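You operate a simulated robot arm through the tools that you are given. There is no shell and no other tool. Be economical: measure what you need, move in short steps, check, and stop when the job is done.

The job below is to be done with a simulated robot arm. You get a single attempt, and the scene is never put back.

JOB
Fetch the yellow tape roll and set it on the grey tray on the top of the steel table. Then fetch the yellow tag marked "203" and set it on top of the black seat. Then take the tool case and leave it on the low shelf of the long bench. Then pull the brush bar open. The order counts.

The check looks at the end state, three seconds after you hand in, the way a careful person would. Anything else that was tipped, shoved, dropped, spilled or broken makes it a failure.

ROBOT AND FRAMES
A 7-joint arm with a vacuum gripper on a trunk, on a base that drives. Base frame: it is fixed to the floor where the robot stands at the start and does not move with it; the origin is under the middle of the robot, x ahead of it, y to its left, z up. Units: m, degrees, N and s.
With the tool pointing down near the work surface it reaches from about 0.14 to 0.82 m from the robot's upright axis, wherever it stands. Its first joint turns from -166.0 to 166.0 degrees. Places, roughly: black seat (40x33x8 cm) [-3.9, 1, 0.9]; brush bar [-5.3, 0.9, 0.9]; low shelf of the long bench [-1.1, -5.9, 0.2]; tool case (24x8x4 cm) [-1.5, -5.9, 0.9]; tray (30x22x3 cm) [0.8, -0.7, 0.8]; yellow tag [-3.25, 0.75, 0.75]; yellow tape roll (9x9x4 cm) [0.8, -0.1, 0.9]. Payload 1.88 kg.
Tool frame: the origin (TCP) lies in the middle of the cups' lips, and z points out of the cups. The gripper has 1 cup of 0.032 m across, covering 0.032 by 0.032 m (tool x, y); the bellows give 0.014 m. With the vacuum on, a cup seals on a smooth face that it is pressed against (1 to 4 N); it does not hold porous or soft things. The pull reaches 41 N.
Orientation is that of the tool frame in the base frame, as a unit quaternion [x, y, z, w]. With the cups facing straight down, the tool's x points along the base's -x, its y along +y and its z along -z.

CONTROLS
- The arm moves only by the tool drive_tool. Its arguments are lists of equal length, an entry for each row: "suction": the vacuum: 1 switches it on, 0 off; "travel": the shift along the base's x, y, z in m, a list of three; "rotation": the turn, a rotation vector about the base's x, y, z in degrees, a list of three. In form: {"suction": [suction, ...], "travel": [[x, y, z], ...], "rotation": [[rx, ry, rz], ...]}. A call has 1 to 10 rows; each row is the pose to reach, as a shift and turn from the pose commanded when the call began. Rows are played at 5 a second. More than 0.05 m and 8.6 degrees between two rows, or a gripper value outside its range, and nothing of the call is played. A pose out of reach is approached as far as the arm can. The call stops where the force on the tool passes 40 N (or 10 N more than at its start, if that is more) or the arm is blocked; 0.2 s more then pass. The pull builds up within a second once a cup has sealed. Time passes only in rows, and 0.2 s behind the last, so rows that repeat a pose give it time. The reply holds the time, the measured pose of the TCP, the force on the tool along the base axes and the pull of the vacuum, in the units named above and with some noise, with the torque about the TCP (base axes, N m) and any sound that the robot's microphone picked up.
- Cameras (640 x 400 px; columns grow to the right, rows downward): "scene" is now at [0.0287, 0.1116, 1.5653]; the picture's right is [-0.51, -0.86, 0.00], its down [-0.50, 0.30, -0.81] and it looks along [0.70, -0.41, -0.58] (base axes); focal length 262 px, centre (320, 200). "wrist" rides on the gripper at [0.082, 0.014, -0.216] in the tool frame; the picture's right is [-0.17, 0.99, 0.00], its down [-0.91, -0.15, -0.37] and it looks along [-0.37, -0.06, 0.93] (tool axes); focal length 243 px, centre (320, 200). There is no depth. A picture from a camera that has moved, and an enlarged one, comes with that camera's place and axes in the base frame and with its lens. The place of the scene camera against the robot may be out by one fixed shift of up to 0.025 m in any direction.
- capture(camera): a new picture of that camera. The clock stands still meanwhile.
- raise_lower(by): slides the trunk up (or, below 0, down) by that many m; the arm and the scene camera ride with it, the base frame stays. It gives what a move gives, with no picture.
- base_move(legs): drives the robot by 1 to 6 legs, each [ahead, left, turn to the left] in m, m and degrees, along the robot's own axes; the way and the turn of a leg run together, so that a leg with both is an arc; at most 1.5 m and 180 degrees a leg. The arm and the cameras ride along, it lands a little off, and it stops where it bumps. It gives what a move gives.
- aim_head(pan, tilt): turns the head with the scene camera to pan (to the left, within 155 degrees either way) and tilt (down, from -29 to 69), counted from straight ahead of the robot. It gives what a move gives.
- enlarge(camera, box): a new picture of the part [left, top, right, bottom] of that camera's present view, enlarged. The clock stands still meanwhile.
- finish_job(): hands the job in; it is judged then, once.

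Work in short steps. Places have to be worked out from the pictures, the camera data and where the tool is seen: move nearer, look again, correct. Check each grasp and each placing, and mend what went wrong. You have 165 turns and 108 pictures in all, those below and enlarged ones among them. Switch the vacuum off and draw the arm clear of the work before you hand the job in, unless the task says otherwise; then end with one line.

The tools are called after "Emit:" as name(argument=value, ...) on one line, values as JSON. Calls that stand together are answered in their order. drive_tool: Moves the arm, as the interface text tells. Its arguments: {"type":"object","properties":{"suction":{"type":"array","items":{"type":"number"}},"travel":{"type":"array","items":{"type":"array","items":{"type":"number"}}},"rotation":{"type":"array","items":{"type":"array","items":{"type":"number"}}}},"required":["suction","travel","rotation"]} The other tools are called the same way: raise_lower (by) slides the trunk up or down; base_move (legs) drives the base; aim_head (pan, tilt) turns the head that bears the scene camera; capture (camera) takes a picture; enlarge (camera, box) takes an enlarged picture of a part of a camera's view; finish_job () hands the job in.

At the start:

```text
t: 0.0
tool_pos: [0.556, -0.0983, 1.13]
ee_rot: [0.0, 1.0, 0.0, 0.0]
wrist_force: [0.4, 0.1, 0.0]
moment: [-0.01, 0.01, 0.0]
pull: 0.1
trunk travel left (down, up): [-0.5, 0.09]
robot x, y, heading: [-0.0047, 0.0036, -0.1]
head pan, tilt: [-30.5, 35.8]
```

scene: 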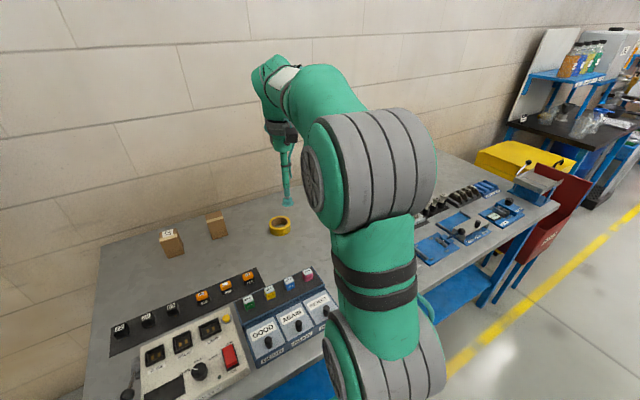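
wrist: 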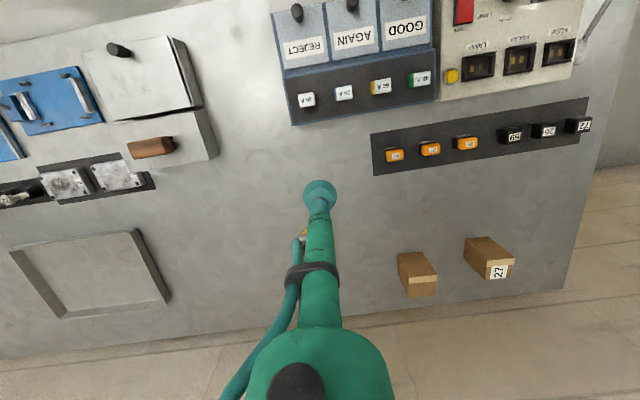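

I place the tape roll at about (0.79, -0.14) and the tray at about (0.77, -0.73). I'll enlarge the roll to see its shape.

Emit:
enlarge(camera="scene", box=[230, 180, 330, 260])

Emit:
enlarge(camera="scene", box=[380, 20, 640, 280])

```text
5.00 times, centred on (280, 220) of scene
camera zoom: at [0.0287, 0.1116, 1.5653], right [-0.51, -0.86, 0.0], down [-0.5, 0.3, -0.81], along [0.7, -0.41, -0.58], focal length 1310 px, centre (520, 100)
```

zoom: 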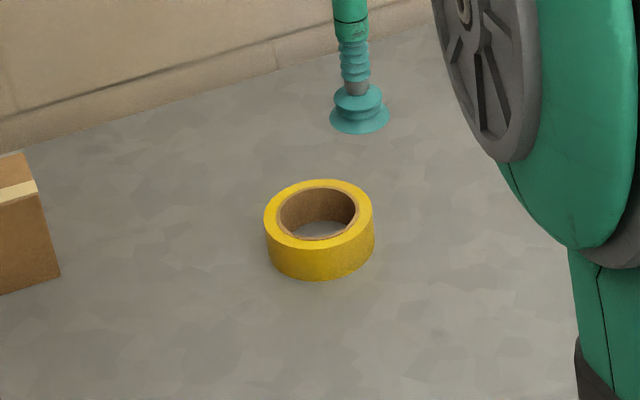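

```text
1.54 times, centred on (510, 150) of scene
camera zoom: at [0.0287, 0.1116, 1.5653], right [-0.51, -0.86, 0.0], down [-0.5, 0.3, -0.81], along [0.7, -0.41, -0.58], focal length 403 px, centre (28, 277)
```

zoom: 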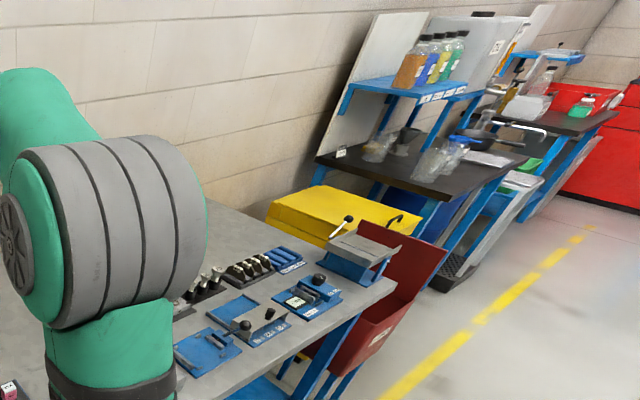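

The ring is too narrow for the cup on top (about 1.4 cm wide), so I'll grip the roll's outer side with the tool near horizontal. First I drive right so that both roll and tray are within reach.

Emit:
base_move(legs=[[0, -0.35, 0]])

Emit:
aim_head(pan=0, tilt=42)

Emit:
capture(camera="scene")

Emit:
capture(camera="wrist")

```text
t: 2.2
tool_pos: [0.5565, -0.4357, 1.1304]
ee_rot: [-0.001, 1.0, 0.0, 0.0]
wrist_force: [0.0, 0.6, 0.0]
moment: [0.01, -0.03, -0.01]
pull: 0.0
trunk travel left (down, up): [-0.5, 0.09]
robot x, y, heading: [-0.0003, -0.3394, 0.1]
head pan, tilt: [-30.5, 35.8]
```

```text
t: 3.2
tool_pos: [0.5564, -0.4354, 1.1299]
ee_rot: [-0.001, 1.0, 0.0, -0.001]
wrist_force: [0.2, -0.2, -0.9]
moment: [-0.02, -0.01, 0.02]
pull: 0.0
trunk travel left (down, up): [-0.5, 0.09]
robot x, y, heading: [-0.0, -0.3416, 0.3]
head pan, tilt: [0.0, 42.0]
```

```text
103 pictures are left
camera scene: at [0.0368, -0.1832, 1.556], right [0.0, -1.0, 0.0], down [-0.67, 0.0, -0.74], along [0.74, 0.0, -0.67], focal length 262 px, centre (320, 200)
```

scene: 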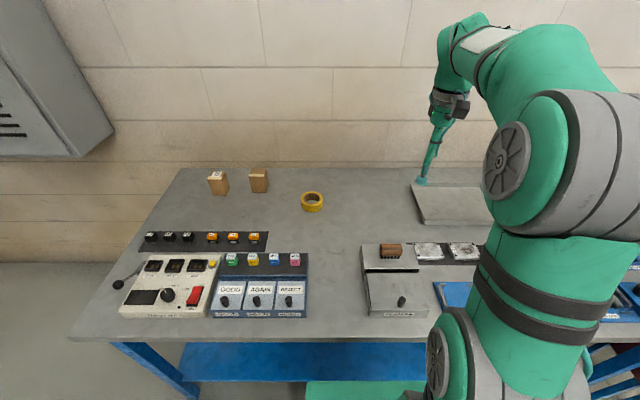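

```text
102 pictures are left
camera wrist: at [0.4735, -0.422, 1.3468], right [0.16, 0.99, 0.0], down [0.91, -0.15, 0.37], along [0.37, -0.06, -0.93], focal length 243 px, centre (320, 200)
```

wrist: 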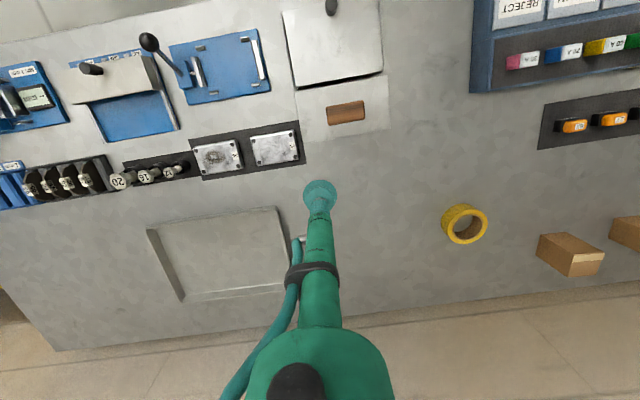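

The roll is at about (0.763, -0.150) and the tray at about (0.78, -0.705). I'll tilt the tool to point along +y, 20° down, and bring it to the right of the roll.

Emit:
drive_tool(suction=[0, 0, 0, 0, 0, 0, 0, 0, 0, 0], travel=[[0.021, 0.018, 0], [0.042, 0.036, 0], [0.063, 0.054, 0], [0.084, 0.072, 0], [0.105, 0.09, 0], [0.126, 0.1, -0.02], [0.147, 0.12, -0.04], [0.168, 0.14, -0.06], [0.189, 0.15, -0.08], [0.207, 0.15, -0.1]], rotation=[[7, 0, 0], [14, 0, 0], [21, 0, 0], [28, 0, 0], [35, 0, 0], [42, 0, 0], [49, 0, 0], [56, 0, 0], [63, 0, 0], [70, 0, 0]])

Emit:
capture(camera="scene")

Emit:
capture(camera="wrist")

```text
t: 5.4
tool_pos: [0.7637, -0.2864, 1.0313]
ee_rot: [-0.002, 0.818, 0.575, 0.001]
wrist_force: [-0.3, 0.1, 0.6]
moment: [-0.11, -0.03, -0.02]
pull: 0.0
trunk travel left (down, up): [-0.5, 0.09]
robot x, y, heading: [0.001, -0.3369, 0.5]
head pan, tilt: [0.0, 42.0]
```

```text
101 pictures are left
camera scene: at [0.037, -0.183, 1.556], right [0.0, -1.0, 0.0], down [-0.67, 0.0, -0.74], along [0.74, 0.0, -0.67], focal length 262 px, centre (320, 200)
```

scene: 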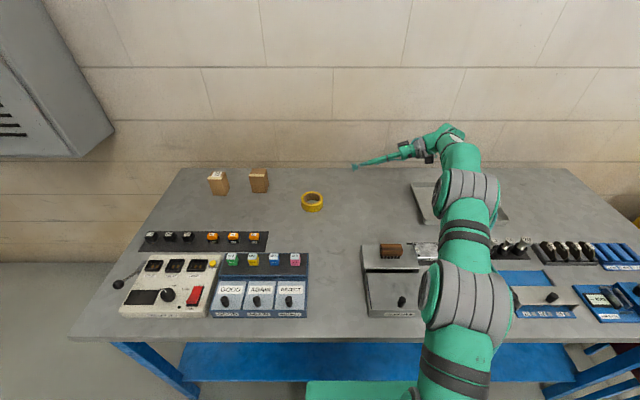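

```text
100 pictures are left
camera wrist: at [0.6801, -0.4846, 1.1175], right [0.16, 0.34, 0.93], down [0.91, -0.4, -0.01], along [0.37, 0.85, -0.37], focal length 243 px, centre (320, 200)
```

wrist: 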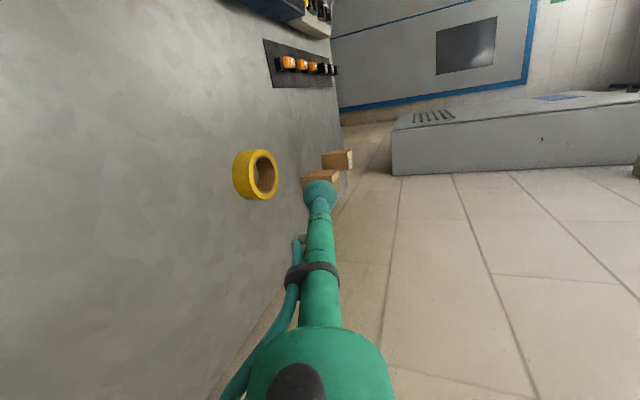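

From this view the roll is at about (0.77, -0.148) at table level. I'll lower the cup to side-grip height beside it and look again.

Emit:
drive_tool(suction=[0, 0, 0, 0, 0, 0], travel=[[0.006, 0, -0.04], [0.006, 0, -0.08], [0.006, 0, -0.12], [0.006, 0.02, -0.155], [0.006, 0.03, -0.171], [0.006, 0.03, -0.171]], rotation=[[0, 0, 0], [0, 0, 0], [0, 0, 0], [0, 0, 0], [0, 0, 0], [0, 0, 0]])

Emit:
enlarge(camera="scene", box=[270, 160, 400, 240])

Emit:
capture(camera="wrist")

```text
t: 6.8
tool_pos: [0.7677, -0.2561, 0.8598]
ee_rot: [-0.001, 0.819, 0.574, 0.001]
wrist_force: [0.7, 0.8, 0.1]
moment: [0.04, -0.03, 0.0]
pull: 0.1
trunk travel left (down, up): [-0.5, 0.09]
robot x, y, heading: [0.0015, -0.3401, 0.5]
head pan, tilt: [0.0, 42.0]
```

```text
4.92 times, centred on (335, 200) of scene
camera zoom: at [0.037, -0.1831, 1.556], right [0.0, -1.0, 0.0], down [-0.67, 0.0, -0.74], along [0.74, 0.0, -0.67], focal length 1289 px, centre (246, 200)
```

zoom: 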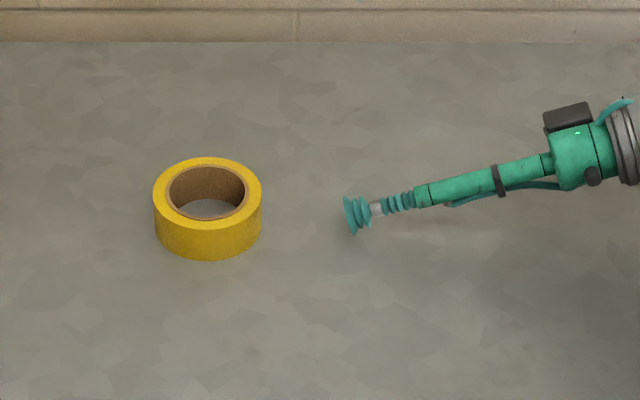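

```text
98 pictures are left
camera wrist: at [0.685, -0.4539, 0.9476], right [0.16, 0.34, 0.93], down [0.91, -0.4, -0.02], along [0.37, 0.85, -0.38], focal length 243 px, centre (320, 200)
```

wrist: 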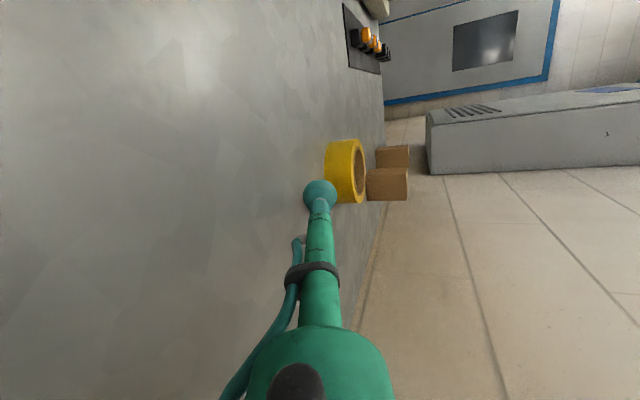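

The cup needs about 1.3 cm more x to line up with the roll's axis (0.781, -0.145). I'll flatten the tilt to about 12° so the cup meets the side squarely, and close in.

Emit:
drive_tool(suction=[1, 1, 1, 1], travel=[[0.013, 0, 0], [0.013, 0.0, -0.002], [0.013, 0.035, -0.003], [0.013, 0.05, -0.003]], rotation=[[4, 0, 0], [8, 0, 0], [8, 0, 0], [8, 0, 0]])

Emit:
enlarge(camera="scene", box=[270, 160, 400, 240])

```text
t: 7.8
tool_pos: [0.7824, -0.2048, 0.8555]
ee_rot: [-0.001, 0.777, 0.629, 0.001]
wrist_force: [0.5, 0.0, 1.0]
moment: [-0.03, -0.01, 0.03]
pull: 0.1
trunk travel left (down, up): [-0.5, 0.09]
robot x, y, heading: [0.0002, -0.3413, -0.0]
head pan, tilt: [0.0, 42.0]
```

```text
4.92 times, centred on (335, 200) of scene
camera zoom: at [0.0368, -0.1831, 1.556], right [0.0, -1.0, 0.0], down [-0.67, 0.0, -0.74], along [0.74, 0.0, -0.67], focal length 1289 px, centre (246, 200)
```

zoom: 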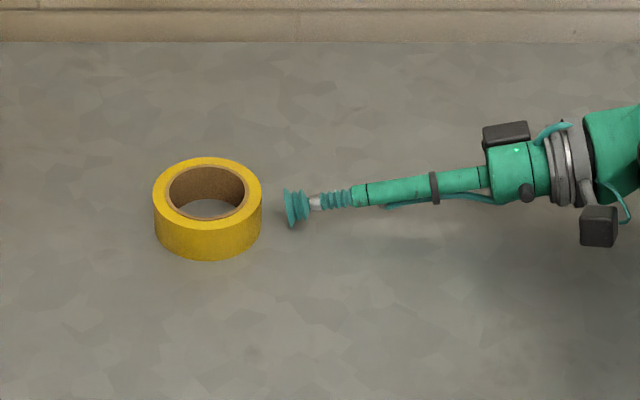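

The cup is lined up with about 2 cm to go. I'll advance in small steps with the vacuum on.

Emit:
drive_tool(suction=[1, 1, 1, 1, 1, 1], travel=[[0, 0.015, 0], [0, 0.02, 0], [0, 0.023, 0], [0, 0.026, 0], [0, 0.028, 0], [0, 0.028, 0]], rotation=[[0, 0, 0], [0, 0, 0], [0, 0, 0], [0, 0, 0], [0, 0, 0], [0, 0, 0]])

Emit:
enlarge(camera="scene", box=[270, 160, 400, 240])

```text
t: 9.2
tool_pos: [0.7822, -0.1784, 0.8536]
ee_rot: [0.0, 0.777, 0.63, 0.0]
wrist_force: [0.2, -2.0, -6.7]
moment: [0.38, 0.02, -0.04]
pull: 41.3
trunk travel left (down, up): [-0.5, 0.09]
robot x, y, heading: [-0.0001, -0.3414, 0.3]
head pan, tilt: [0.0, 42.0]
```

```text
4.92 times, centred on (335, 200) of scene
camera zoom: at [0.0375, -0.1833, 1.5559], right [0.0, -1.0, 0.0], down [-0.67, 0.0, -0.74], along [0.74, 0.0, -0.67], focal length 1289 px, centre (246, 200)
```

zoom: 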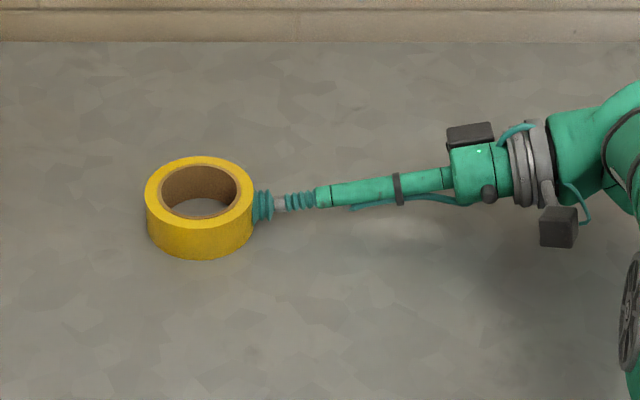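

It sealed on the side at full pull. I'll lift it.

Emit:
drive_tool(suction=[1, 1, 1, 1, 1, 1], travel=[[0, 0, 0.01], [0, 0, 0.03], [0, -0.02, 0.07], [0, -0.04, 0.11], [0, -0.05, 0.14], [0, -0.05, 0.14]], rotation=[[0, 0, 0], [0, 0, 0], [0, 0, 0], [0, 0, 0], [0, 0, 0], [0, 0, 0]])

Emit:
capture(camera="scene")

```text
t: 10.6
tool_pos: [0.7837, -0.2274, 0.9994]
ee_rot: [-0.001, 0.777, 0.63, 0.0]
wrist_force: [0.3, -1.2, -0.6]
moment: [0.1, -0.01, -0.01]
pull: 40.5
trunk travel left (down, up): [-0.5, 0.09]
robot x, y, heading: [0.0034, -0.3364, 0.0]
head pan, tilt: [0.0, 42.0]
```

```text
95 pictures are left
camera scene: at [0.0367, -0.1834, 1.556], right [0.0, -1.0, 0.0], down [-0.67, 0.0, -0.74], along [0.74, 0.0, -0.67], focal length 262 px, centre (320, 200)
```

scene: 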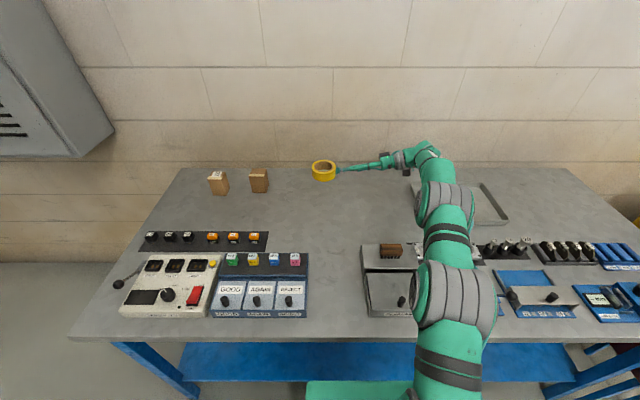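

The roll is held level. I drive right by 0.47 m to bring it over the tray, then look.

Emit:
base_move(legs=[[0, -0.47, 0]])

Emit:
capture(camera="scene")

Emit:
capture(camera="wrist")

```text
t: 13.4
tool_pos: [0.7834, -0.7012, 0.9982]
ee_rot: [0.003, 0.777, 0.63, 0.003]
wrist_force: [-1.4, -0.2, -1.3]
moment: [0.09, -0.01, -0.01]
pull: 40.8
trunk travel left (down, up): [-0.5, 0.09]
robot x, y, heading: [-0.0032, -0.808, -0.5]
head pan, tilt: [0.0, 42.0]
```

```text
94 pictures are left
camera scene: at [0.037, -0.6508, 1.556], right [-0.01, -1.0, 0.0], down [-0.67, 0.0, -0.74], along [0.74, -0.01, -0.67], focal length 262 px, centre (320, 200)
```

scene: 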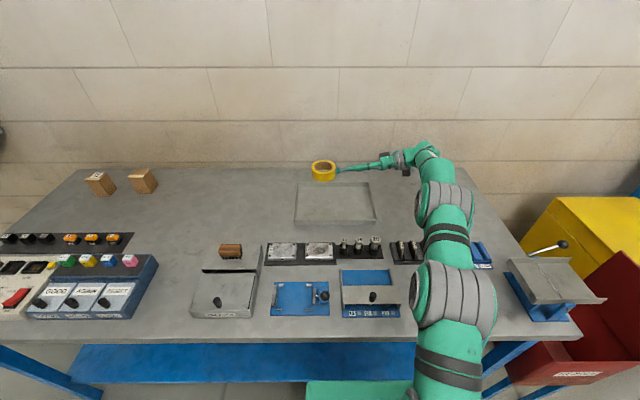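

```text
93 pictures are left
camera wrist: at [0.6994, -0.9096, 1.0575], right [0.17, 0.2, 0.96], down [0.91, -0.41, -0.07], along [0.38, 0.89, -0.25], focal length 243 px, centre (320, 200)
```

wrist: 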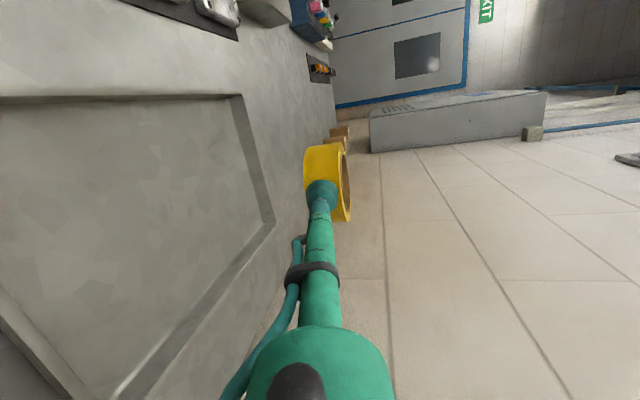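

The tray centre is about (0.786, -0.706), so the roll is over the tray's left part. I'll lower straight down, watching the force.

Emit:
drive_tool(suction=[1, 1, 1, 1, 1, 1], travel=[[0.002, 0, -0.04], [0.002, 0, -0.08], [0.002, 0, -0.11], [0.002, 0, -0.125], [0.002, 0, -0.13], [0.002, 0, -0.13]], rotation=[[0, 0, 0], [0, 0, 0], [0, 0, 0], [0, 0, 0], [0, 0, 0], [0, 0, 0]])

Emit:
enlarge(camera="scene", box=[270, 150, 430, 250])

```text
t: 14.8
tool_pos: [0.7856, -0.7003, 0.8681]
ee_rot: [0.003, 0.777, 0.629, 0.003]
wrist_force: [-0.3, 0.7, -1.7]
moment: [0.07, 0.0, -0.03]
pull: 40.3
trunk travel left (down, up): [-0.5, 0.09]
robot x, y, heading: [0.0027, -0.8051, -0.2]
head pan, tilt: [0.0, 42.0]
```

```text
4.00 times, centred on (350, 200) of scene
camera zoom: at [0.037, -0.6508, 1.556], right [-0.01, -1.0, 0.0], down [-0.67, 0.0, -0.74], along [0.74, -0.01, -0.67], focal length 1048 px, centre (200, 200)
```

zoom: 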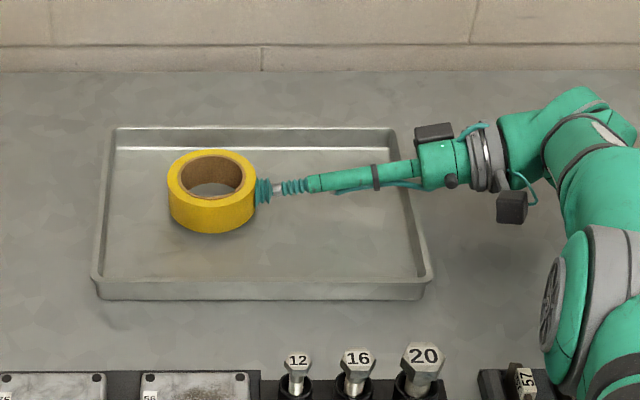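

The roll hovers within the tray. I'll centre it a little more and lower until it touches.

Emit:
drive_tool(suction=[1, 1, 1, 1, 1], travel=[[-0.015, 0, 0], [-0.02, 0, -0.003], [-0.02, 0, -0.006], [-0.02, 0, -0.009], [-0.02, 0, -0.009]], rotation=[[0, 0, 0], [0, 0, 0], [0, 0, 0], [0, 0, 0], [0, 0, 0]])

Emit:
enlarge(camera="scene", box=[270, 150, 430, 250])

```text
t: 16.0
tool_pos: [0.7668, -0.7014, 0.8591]
ee_rot: [0.003, 0.777, 0.629, 0.003]
wrist_force: [-0.1, -0.3, -4.5]
moment: [0.2, -0.02, -0.03]
pull: 40.4
trunk travel left (down, up): [-0.5, 0.09]
robot x, y, heading: [-0.0009, -0.807, -0.5]
head pan, tilt: [0.0, 42.0]
```

```text
4.00 times, centred on (350, 200) of scene
camera zoom: at [0.0372, -0.6508, 1.556], right [-0.01, -1.0, 0.0], down [-0.67, 0.0, -0.74], along [0.74, -0.01, -0.67], focal length 1048 px, centre (200, 200)
```

zoom: 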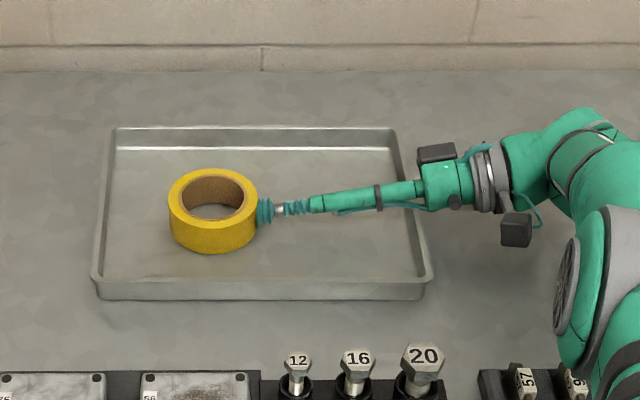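

Contact shows in the force. I release, wait, and then draw back along the shaft.

Emit:
drive_tool(suction=[0, 0, 0, 0, 0, 0, 0, 0], travel=[[0, 0, 0], [0, 0, 0], [0, 0, 0], [0, 0, 0], [0, 0, 0], [0, -0.02, 0.006], [0, -0.035, 0.02], [0, -0.035, 0.06]], rotation=[[0, 0, 0], [0, 0, 0], [0, 0, 0], [0, 0, 0], [0, 0, 0], [0, 0, 0], [0, 0, 0], [0, 0, 0]])

Emit:
enlarge(camera="scene", box=[270, 150, 430, 250])

```text
t: 17.8
tool_pos: [0.7667, -0.7374, 0.9178]
ee_rot: [0.003, 0.777, 0.629, 0.003]
wrist_force: [-0.6, 0.6, -0.3]
moment: [0.09, -0.02, 0.0]
pull: 0.1
trunk travel left (down, up): [-0.5, 0.09]
robot x, y, heading: [0.0016, -0.8062, -0.4]
head pan, tilt: [0.0, 42.0]
```

```text
4.00 times, centred on (350, 200) of scene
camera zoom: at [0.0372, -0.6509, 1.5559], right [-0.01, -1.0, 0.0], down [-0.67, 0.0, -0.74], along [0.74, -0.01, -0.67], focal length 1048 px, centre (200, 200)
```

zoom: 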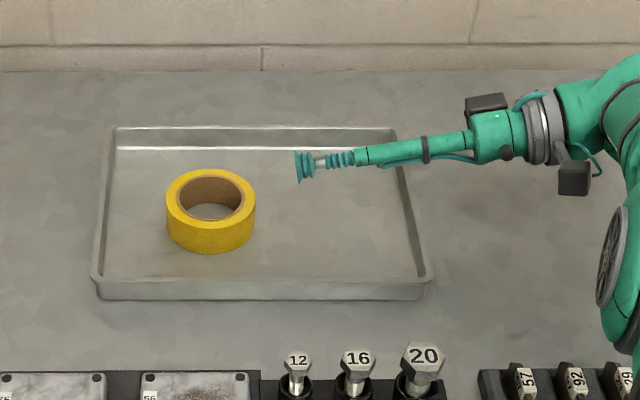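

The roll rests in the tray. I'll lift, turn the tool down again and draw the arm in before driving.

Emit:
drive_tool(suction=[0, 0, 0, 0, 0, 0, 0, 0, 0, 0], travel=[[0, 0, 0.04], [0, 0, 0.08], [-0.02, 0, 0.12], [-0.05, 0, 0.15], [-0.09, 0, 0.18], [-0.13, 0, 0.2], [-0.17, 0, 0.22], [-0.21, 0, 0.24], [-0.25, 0, 0.26], [-0.29, 0, 0.27]], rotation=[[-7, 0, 0], [-15, 0, 0], [-23, 0, 0], [-31, 0, 0], [-39, 0, 0], [-47, 0, 0], [-55, 0, 0], [-63, 0, 0], [-71, 0, 0], [-78, 0, 0]])

Emit:
aim_head(pan=150, tilt=15)

Emit:
capture(camera="scene")

```text
t: 20.0
tool_pos: [0.4759, -0.7386, 1.191]
ee_rot: [0.001, 1.0, -0.001, 0.005]
wrist_force: [0.0, -0.9, -0.1]
moment: [0.02, 0.05, 0.02]
pull: 0.1
trunk travel left (down, up): [-0.5, 0.09]
robot x, y, heading: [-0.0025, -0.8107, -0.1]
head pan, tilt: [0.0, 42.0]
```

```text
t: 22.3
tool_pos: [0.4778, -0.7375, 1.1912]
ee_rot: [0.0, 1.0, 0.0, 0.004]
wrist_force: [-0.6, -0.6, 0.3]
moment: [-0.02, -0.01, -0.03]
pull: 0.1
trunk travel left (down, up): [-0.5, 0.09]
robot x, y, heading: [-0.0019, -0.8074, -0.4]
head pan, tilt: [150.0, 15.0]
```

```text
89 pictures are left
camera scene: at [-0.1273, -0.6028, 1.5985], right [0.51, 0.86, 0.0], down [0.22, -0.13, -0.97], along [-0.83, 0.49, -0.26], focal length 262 px, centre (320, 200)
```

scene: 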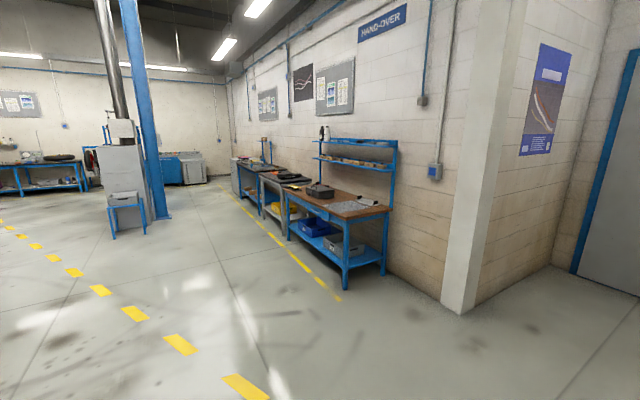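

The seat and tag are on the second and third benches along the wall at y ≈ 1. I'll back off from the table, turn left to face +y, and drive sideways to x ≈ -3.3, staying short of the benches.

Emit:
base_move(legs=[[-0.4, 0, 0], [0, 0, 90], [0.2, 1.45, 0], [0.2, 1.45, 0]])

Emit:
aim_head(pan=10, tilt=35)

Emit:
capture(camera="scene")

```text
t: 42.1
tool_pos: [-3.3349, 0.0611, 1.1894]
ee_rot: [0.712, -0.703, -0.003, -0.003]
wrist_force: [0.4, -0.8, 0.2]
moment: [0.04, 0.0, 0.01]
pull: 0.2
trunk travel left (down, up): [-0.5, 0.09]
robot x, y, heading: [-3.2587, -0.4169, 90.3]
head pan, tilt: [150.0, 15.0]
```

```text
t: 44.4
tool_pos: [-3.3344, 0.0616, 1.1908]
ee_rot: [0.712, -0.702, -0.002, -0.003]
wrist_force: [-0.1, 0.1, 0.6]
moment: [-0.02, 0.02, 0.0]
pull: 0.1
trunk travel left (down, up): [-0.5, 0.09]
robot x, y, heading: [-3.2591, -0.4172, 90.4]
head pan, tilt: [10.0, 35.0]
```

```text
88 pictures are left
camera scene: at [-3.4249, -0.3977, 1.5665], right [0.98, 0.18, 0.0], down [0.1, -0.56, -0.82], along [-0.15, 0.81, -0.57], focal length 262 px, centre (320, 200)
```

scene: 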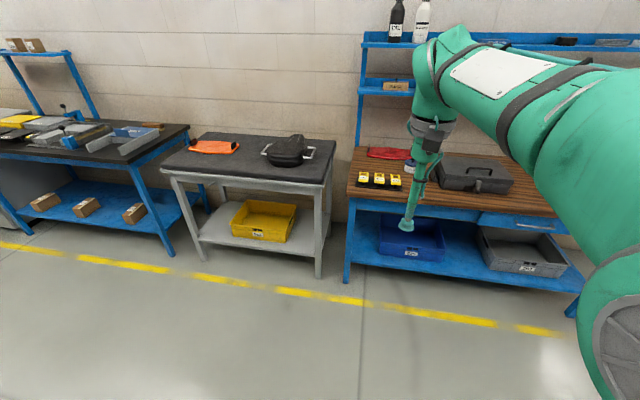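

The three yellow tags lie on the wooden bench near its left end. I'll zoom in on the tags and on the grey table to identify the seat.

Emit:
enlarge(camera="scene", box=[340, 130, 440, 200])

Emit:
enlarge(camera="scene", box=[150, 110, 350, 230])

```text
5.71 times, centred on (390, 165) of scene
camera zoom: at [-3.4249, -0.3977, 1.5665], right [0.98, 0.18, 0.0], down [0.1, -0.56, -0.82], along [-0.15, 0.81, -0.57], focal length 1496 px, centre (-80, 400)
```

zoom: 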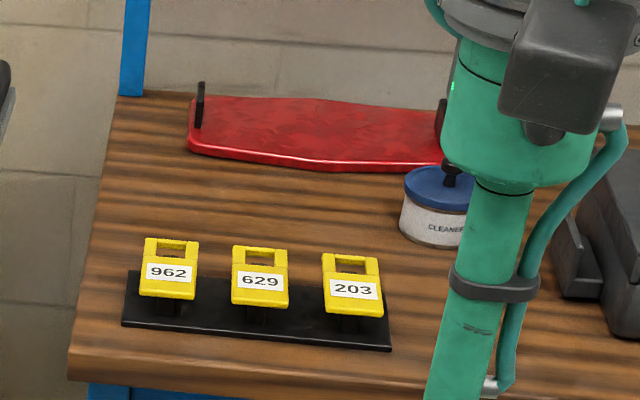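

```text
3.20 times, centred on (250, 170) of scene
camera zoom: at [-3.4249, -0.3977, 1.5665], right [0.98, 0.18, 0.0], down [0.1, -0.56, -0.82], along [-0.15, 0.81, -0.57], focal length 838 px, centre (544, 296)
```

zoom: 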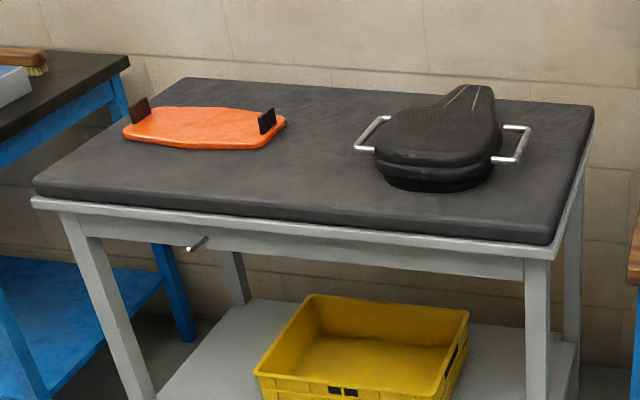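

The "203" tag is the rightmost; the black seat is the saddle with chrome handles on the matted table. I'll drive ahead 0.35 m and look with the wrist camera.

Emit:
base_move(legs=[[0.35, -0.02, 0]])

Emit:
capture(camera="wrist")

Emit:
capture(camera="scene")

```text
t: 46.7
tool_pos: [-3.317, 0.4137, 1.1921]
ee_rot: [0.712, -0.702, -0.003, -0.002]
wrist_force: [-0.6, -0.6, 0.5]
moment: [-0.02, -0.02, 0.03]
pull: 0.0
trunk travel left (down, up): [-0.5, 0.09]
robot x, y, heading: [-3.2391, -0.0638, 90.7]
head pan, tilt: [10.0, 35.0]
```

```text
85 pictures are left
camera wrist: at [-3.3309, 0.3289, 1.4072], right [-0.99, 0.15, 0.0], down [0.14, 0.91, 0.38], along [0.06, 0.38, -0.92], focal length 243 px, centre (320, 200)
```

wrist: 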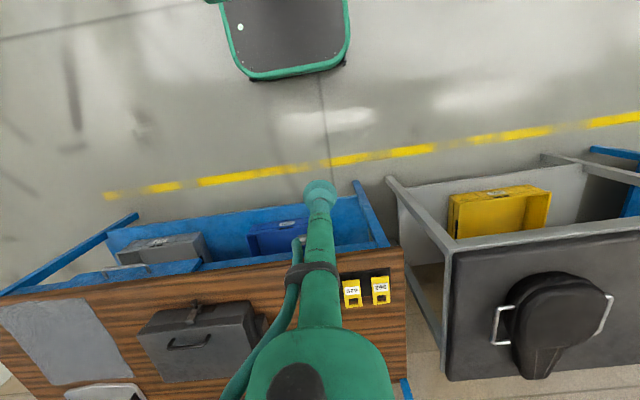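

```text
84 pictures are left
camera scene: at [-3.4076, -0.0461, 1.5665], right [0.98, 0.18, 0.0], down [0.1, -0.56, -0.82], along [-0.15, 0.81, -0.57], focal length 262 px, centre (320, 200)
```

scene: 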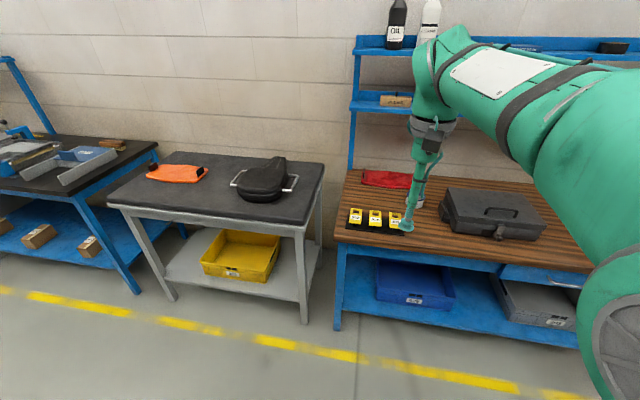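

Triangulating puts the 203 tag at about (-3.255, 0.875, 0.83), so I need to be closer. I drive ahead 0.25 m and set the tool to the left of the tag to view it.

Emit:
base_move(legs=[[0.25, 0, 0]])

Emit:
drive_tool(suction=[0, 0, 0], travel=[[-0.03, 0.02, -0.03], [-0.05, 0.04, -0.06], [-0.05, 0.04, -0.08]], rotation=[[0, 0, 0], [0, 0, 0], [0, 0, 0]])

Emit:
capture(camera="wrist")

```text
t: 48.5
tool_pos: [-3.3208, 0.6626, 1.191]
ee_rot: [0.713, -0.701, -0.003, -0.003]
wrist_force: [-0.2, 0.2, -0.8]
moment: [0.0, 0.0, 0.02]
pull: 0.1
trunk travel left (down, up): [-0.5, 0.09]
robot x, y, heading: [-3.2412, 0.1868, 90.6]
head pan, tilt: [10.0, 35.0]
```

```text
t: 49.3
tool_pos: [-3.373, 0.7044, 1.111]
ee_rot: [0.713, -0.701, -0.002, -0.002]
wrist_force: [0.2, 0.1, -0.2]
moment: [0.02, -0.01, -0.02]
pull: 0.0
trunk travel left (down, up): [-0.5, 0.09]
robot x, y, heading: [-3.2431, 0.1863, 90.6]
head pan, tilt: [10.0, 35.0]
```

```text
83 pictures are left
camera wrist: at [-3.3863, 0.62, 1.3263], right [-0.99, 0.15, 0.0], down [0.14, 0.91, 0.38], along [0.06, 0.38, -0.92], focal length 243 px, centre (320, 200)
```

wrist: 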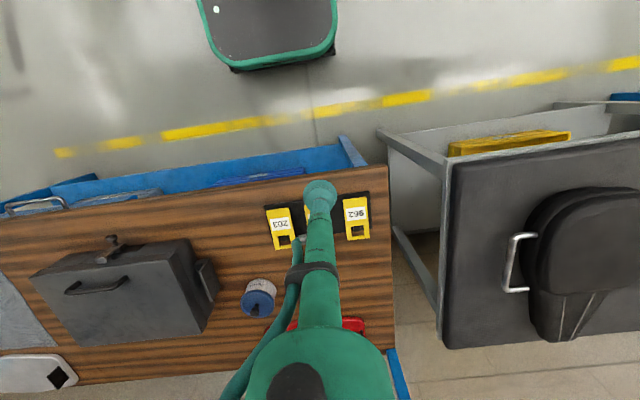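

Emit:
enlarge(camera="wrist", box=[230, 170, 390, 270])

Emit:
enlarge(camera="scene", box=[320, 220, 480, 320])

```text
4.00 times, centred on (310, 220) of wrist
camera zoom: at [-3.3863, 0.62, 1.3263], right [-0.99, 0.15, 0.0], down [0.14, 0.91, 0.38], along [0.06, 0.38, -0.92], focal length 970 px, centre (360, 120)
```

zoom: 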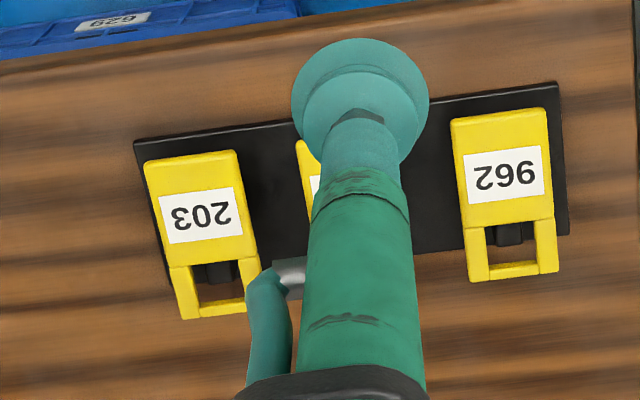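

```text
4.00 times, centred on (400, 270) of scene
camera zoom: at [-3.4102, 0.2033, 1.5665], right [0.98, 0.18, 0.0], down [0.11, -0.56, -0.82], along [-0.15, 0.8, -0.57], focal length 1048 px, centre (0, -80)
```

zoom: 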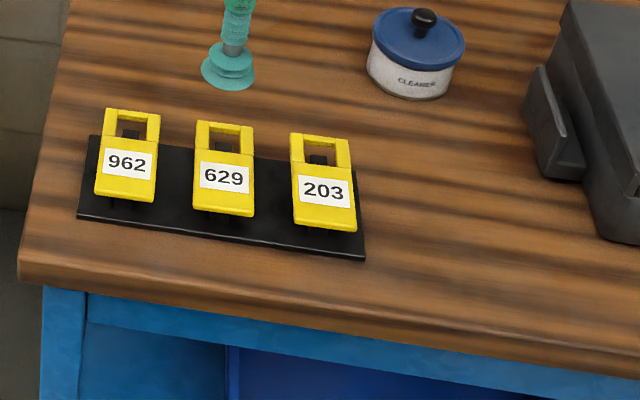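

Triangulating both views puts the 203 body centre at about (-3.255, 0.865, 0.83), tilted slightly toward the robot. I move the cup above it and check.

Emit:
drive_tool(suction=[0, 0, 0, 0, 0, 0, 0], travel=[[0.025, 0.03, -0.03], [0.05, 0.06, -0.06], [0.075, 0.09, -0.09], [0.1, 0.12, -0.12], [0.118, 0.15, -0.15], [0.118, 0.157, -0.19], [0.118, 0.157, -0.21]], rotation=[[0, 0, 0], [0, 0, 0], [3, 0, 0], [6, 0, 0], [9, 0, 0], [10, 0, 0], [10, 0, 0]])

Emit:
enlarge(camera="scene", box=[320, 220, 480, 320])

Emit:
enlarge(camera="wrist", box=[240, 140, 400, 240])

```text
t: 50.9
tool_pos: [-3.252, 0.8614, 0.9008]
ee_rot: [0.71, -0.698, -0.064, -0.066]
wrist_force: [-0.4, 0.7, -0.2]
moment: [-0.02, -0.01, 0.01]
pull: 0.1
trunk travel left (down, up): [-0.5, 0.09]
robot x, y, heading: [-3.2461, 0.1823, 90.5]
head pan, tilt: [10.0, 35.0]
```

```text
4.00 times, centred on (400, 270) of scene
camera zoom: at [-3.4101, 0.2032, 1.5665], right [0.98, 0.18, 0.0], down [0.11, -0.56, -0.82], along [-0.15, 0.81, -0.57], focal length 1048 px, centre (0, -80)
```

zoom: 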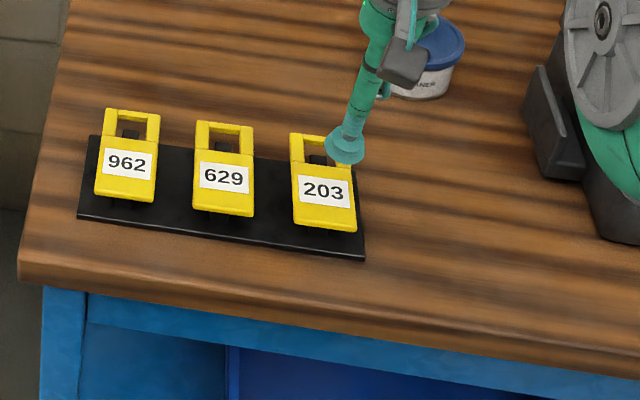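

```text
4.00 times, centred on (320, 190) of wrist
camera zoom: at [-3.266, 0.7403, 1.0987], right [-0.99, 0.15, 0.03], down [0.14, 0.83, 0.54], along [0.06, 0.53, -0.84], focal length 970 px, centre (320, 240)
```

zoom: 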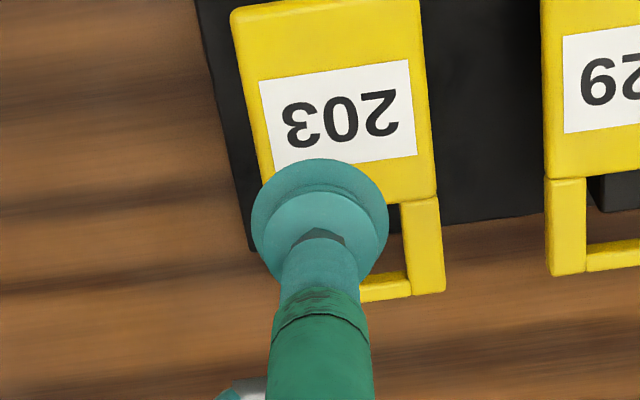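

The cup is above the tag's body. I descend slowly with the vacuum on.

Emit:
drive_tool(suction=[1, 1, 1, 1, 1, 1, 1], travel=[[-0.004, 0.003, -0.03], [-0.004, 0.003, -0.055], [-0.004, 0.003, -0.063], [-0.004, 0.003, -0.067], [-0.004, 0.003, -0.07], [-0.004, 0.003, -0.073], [-0.004, 0.003, -0.073]], rotation=[[0, 0, 0], [0, 0, 0], [0, 0, 0], [0, 0, 0], [0, 0, 0], [0, 0, 0], [0, 0, 0]])

```text
t: 52.5
tool_pos: [-3.2577, 0.866, 0.8326]
ee_rot: [0.71, -0.698, -0.067, -0.068]
wrist_force: [2.2, 12.0, 32.7]
moment: [-0.76, 0.1, 0.02]
pull: 40.8
trunk travel left (down, up): [-0.5, 0.09]
robot x, y, heading: [-3.2428, 0.187, 91.0]
head pan, tilt: [10.0, 35.0]
```

It sealed but presses rather hard, so I lift straight away and look.

Emit:
drive_tool(suction=[1, 1, 1, 1, 1], travel=[[0, 0, 0.008], [0, 0, 0.016], [0, 0, 0.03], [0, 0, 0.05], [0, 0, 0.05]], rotation=[[0, 0, 0], [0, 0, 0], [0, 0, 0], [0, 0, 0], [0, 0, 0]])

Emit:
enlarge(camera="scene", box=[320, 220, 480, 320])

```text
t: 53.7
tool_pos: [-3.2561, 0.8627, 0.8777]
ee_rot: [0.71, -0.698, -0.064, -0.065]
wrist_force: [1.1, 0.1, 0.1]
moment: [-0.18, -0.02, -0.02]
pull: 40.5
trunk travel left (down, up): [-0.5, 0.09]
robot x, y, heading: [-3.2422, 0.1851, 90.7]
head pan, tilt: [10.0, 35.0]
```

```text
4.00 times, centred on (400, 270) of scene
camera zoom: at [-3.41, 0.2028, 1.5665], right [0.98, 0.18, 0.0], down [0.11, -0.56, -0.82], along [-0.15, 0.81, -0.57], focal length 1048 px, centre (0, -80)
```

zoom: 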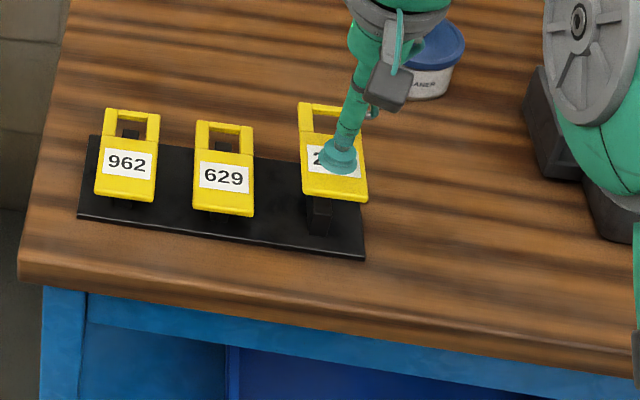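

The tag came free of its peg. I raise it, pull in a little, and drive left toward the seat.

Emit:
drive_tool(suction=[1, 1, 1, 1, 1, 1], travel=[[0, 0, 0.04], [0, 0, 0.08], [0, -0.03, 0.12], [0, -0.07, 0.15], [0, -0.11, 0.18], [0, -0.15, 0.2]], rotation=[[0, 0, 0], [0, 0, 0], [-3, 0, 0], [-6, 0, 0], [-10, 0, 0], [-10, 0, 0]])

Emit:
base_move(legs=[[0, 0.5, 0]])

Emit:
aim_head(pan=10, tilt=45)

Emit:
capture(camera="scene")

Emit:
capture(camera="wrist")

```text
t: 55.1
tool_pos: [-3.2553, 0.7115, 1.078]
ee_rot: [0.713, -0.701, -0.002, -0.002]
wrist_force: [-0.5, 0.8, 0.0]
moment: [-0.25, 0.02, 0.02]
pull: 40.6
trunk travel left (down, up): [-0.5, 0.09]
robot x, y, heading: [-3.246, 0.1846, 90.4]
head pan, tilt: [10.0, 35.0]
```

```text
t: 58.0
tool_pos: [-3.7552, 0.7051, 1.0778]
ee_rot: [0.715, -0.7, -0.003, -0.002]
wrist_force: [0.1, -0.2, -0.7]
moment: [-0.18, -0.01, 0.02]
pull: 40.8
trunk travel left (down, up): [-0.5, 0.09]
robot x, y, heading: [-3.7422, 0.1813, 90.5]
head pan, tilt: [10.0, 35.0]
```

```text
t: 58.7
tool_pos: [-3.7534, 0.7061, 1.0784]
ee_rot: [0.715, -0.699, -0.003, -0.002]
wrist_force: [0.2, -0.6, -0.6]
moment: [-0.19, -0.03, 0.02]
pull: 40.6
trunk travel left (down, up): [-0.5, 0.09]
robot x, y, heading: [-3.7371, 0.1783, 90.6]
head pan, tilt: [10.0, 45.0]
```

```text
77 pictures are left
camera scene: at [-3.9059, 0.1892, 1.5517], right [0.98, 0.19, 0.0], down [0.13, -0.69, -0.71], along [-0.13, 0.69, -0.71], focal length 262 px, centre (320, 200)
```

scene: 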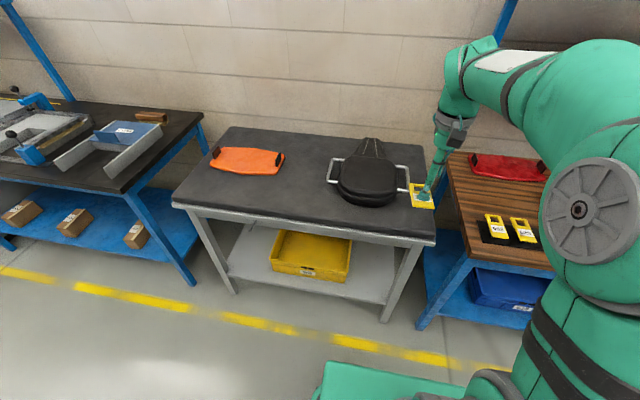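

```text
76 pictures are left
camera wrist: at [-3.7672, 0.6211, 1.2944], right [-0.99, 0.14, 0.0], down [0.13, 0.91, 0.38], along [0.05, 0.38, -0.92], focal length 243 px, centre (320, 200)
```

wrist: 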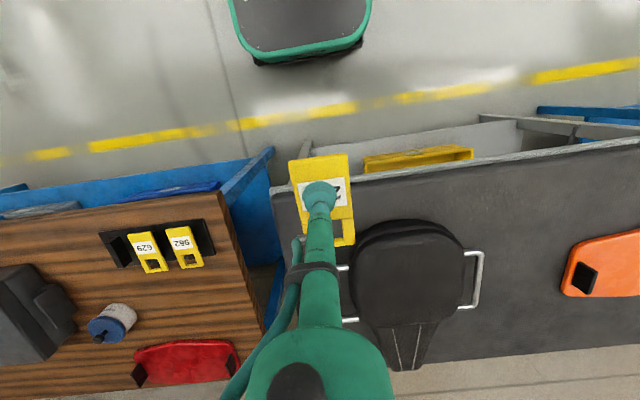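

The seat's broad part centres at about (-3.89, 0.945). I move the tag above it and look at the height.

Emit:
drive_tool(suction=[1, 1, 1, 1, 1, 1, 1], travel=[[-0.03, 0.03, 0], [-0.06, 0.07, 0], [-0.09, 0.11, 0], [-0.12, 0.15, 0], [-0.135, 0.19, 0], [-0.135, 0.215, -0.03], [-0.135, 0.215, -0.07]], rotation=[[0, 0, 0], [0, 0, 0], [0, 0, 0], [0, 0, 0], [0, 0, 0], [0, 0, 0], [0, 0, 0]])

Emit:
enlarge(camera="scene", box=[290, 110, 450, 210])

Emit:
capture(camera="wrist")

```text
t: 60.3
tool_pos: [-3.8886, 0.9224, 1.0071]
ee_rot: [0.715, -0.7, -0.003, -0.003]
wrist_force: [0.1, 0.6, -0.3]
moment: [-0.19, 0.01, 0.03]
pull: 40.4
trunk travel left (down, up): [-0.5, 0.09]
robot x, y, heading: [-3.7411, 0.1796, 91.0]
head pan, tilt: [10.0, 45.0]
```

```text
4.00 times, centred on (370, 160) of scene
camera zoom: at [-3.906, 0.1899, 1.5517], right [0.98, 0.19, 0.0], down [0.13, -0.69, -0.71], along [-0.13, 0.69, -0.71], focal length 1048 px, centre (120, 360)
```

zoom: 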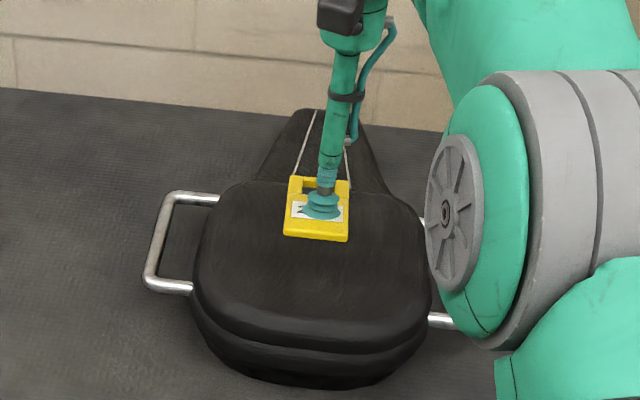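

```text
74 pictures are left
camera wrist: at [-3.9007, 0.8375, 1.2232], right [-0.99, 0.14, 0.0], down [0.13, 0.91, 0.38], along [0.05, 0.38, -0.92], focal length 243 px, centre (320, 200)
```

wrist: 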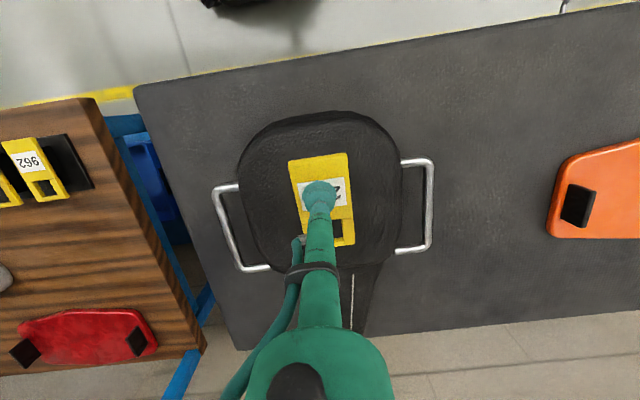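

The tag is well centred over the seat. I lower it toward the top in small steps.

Emit:
drive_tool(suction=[1, 1, 1, 1], travel=[[0, 0, -0.03], [0, 0, -0.05], [0, 0, -0.06], [0, 0, -0.06]], rotation=[[0, 0, 0], [0, 0, 0], [0, 0, 0], [0, 0, 0]])

Emit:
enlarge(camera="scene", box=[290, 110, 450, 210])

```text
t: 61.3
tool_pos: [-3.889, 0.9203, 0.9489]
ee_rot: [0.714, -0.7, -0.003, -0.004]
wrist_force: [-0.6, -3.9, 6.6]
moment: [0.24, 0.04, 0.01]
pull: 40.8
trunk travel left (down, up): [-0.5, 0.09]
robot x, y, heading: [-3.7403, 0.1773, 90.8]
head pan, tilt: [10.0, 45.0]
```

```text
4.00 times, centred on (370, 160) of scene
camera zoom: at [-3.9058, 0.1883, 1.5518], right [0.98, 0.19, 0.0], down [0.13, -0.69, -0.71], along [-0.13, 0.69, -0.71], focal length 1048 px, centre (120, 360)
```

zoom: 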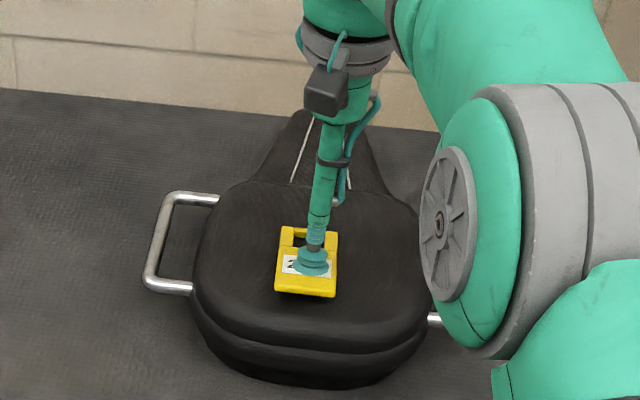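

Contact at 6.6 N, so I release, wait and lift.

Emit:
drive_tool(suction=[0, 0, 0, 0, 0, 0, 0, 0, 0], travel=[[0, 0, 0], [0, 0, 0], [0, 0, 0], [0, 0, 0.002], [0, 0, 0.005], [0, 0, 0.01], [0, 0, 0.03], [0, 0, 0.07], [0, 0, 0.11]], rotation=[[0, 0, 0], [0, 0, 0], [0, 0, 0], [0, 0, 0], [0, 0, 0], [0, 0, 0], [0, 0, 0], [0, 0, 0], [0, 0, 0]])

Emit:
enlarge(camera="scene", box=[290, 110, 450, 210])

```text
t: 63.3
tool_pos: [-3.8915, 0.9205, 1.0581]
ee_rot: [0.714, -0.7, -0.002, -0.002]
wrist_force: [0.4, 0.9, -0.7]
moment: [-0.01, -0.01, 0.01]
pull: 0.1
trunk travel left (down, up): [-0.5, 0.09]
robot x, y, heading: [-3.7408, 0.1819, 90.9]
head pan, tilt: [10.0, 45.0]
```

```text
4.00 times, centred on (370, 160) of scene
camera zoom: at [-3.9059, 0.1894, 1.5516], right [0.98, 0.19, 0.0], down [0.13, -0.69, -0.71], along [-0.13, 0.69, -0.71], focal length 1048 px, centre (120, 360)
```

zoom: 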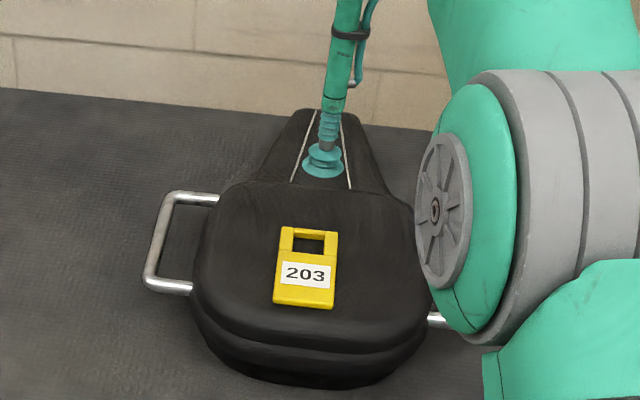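

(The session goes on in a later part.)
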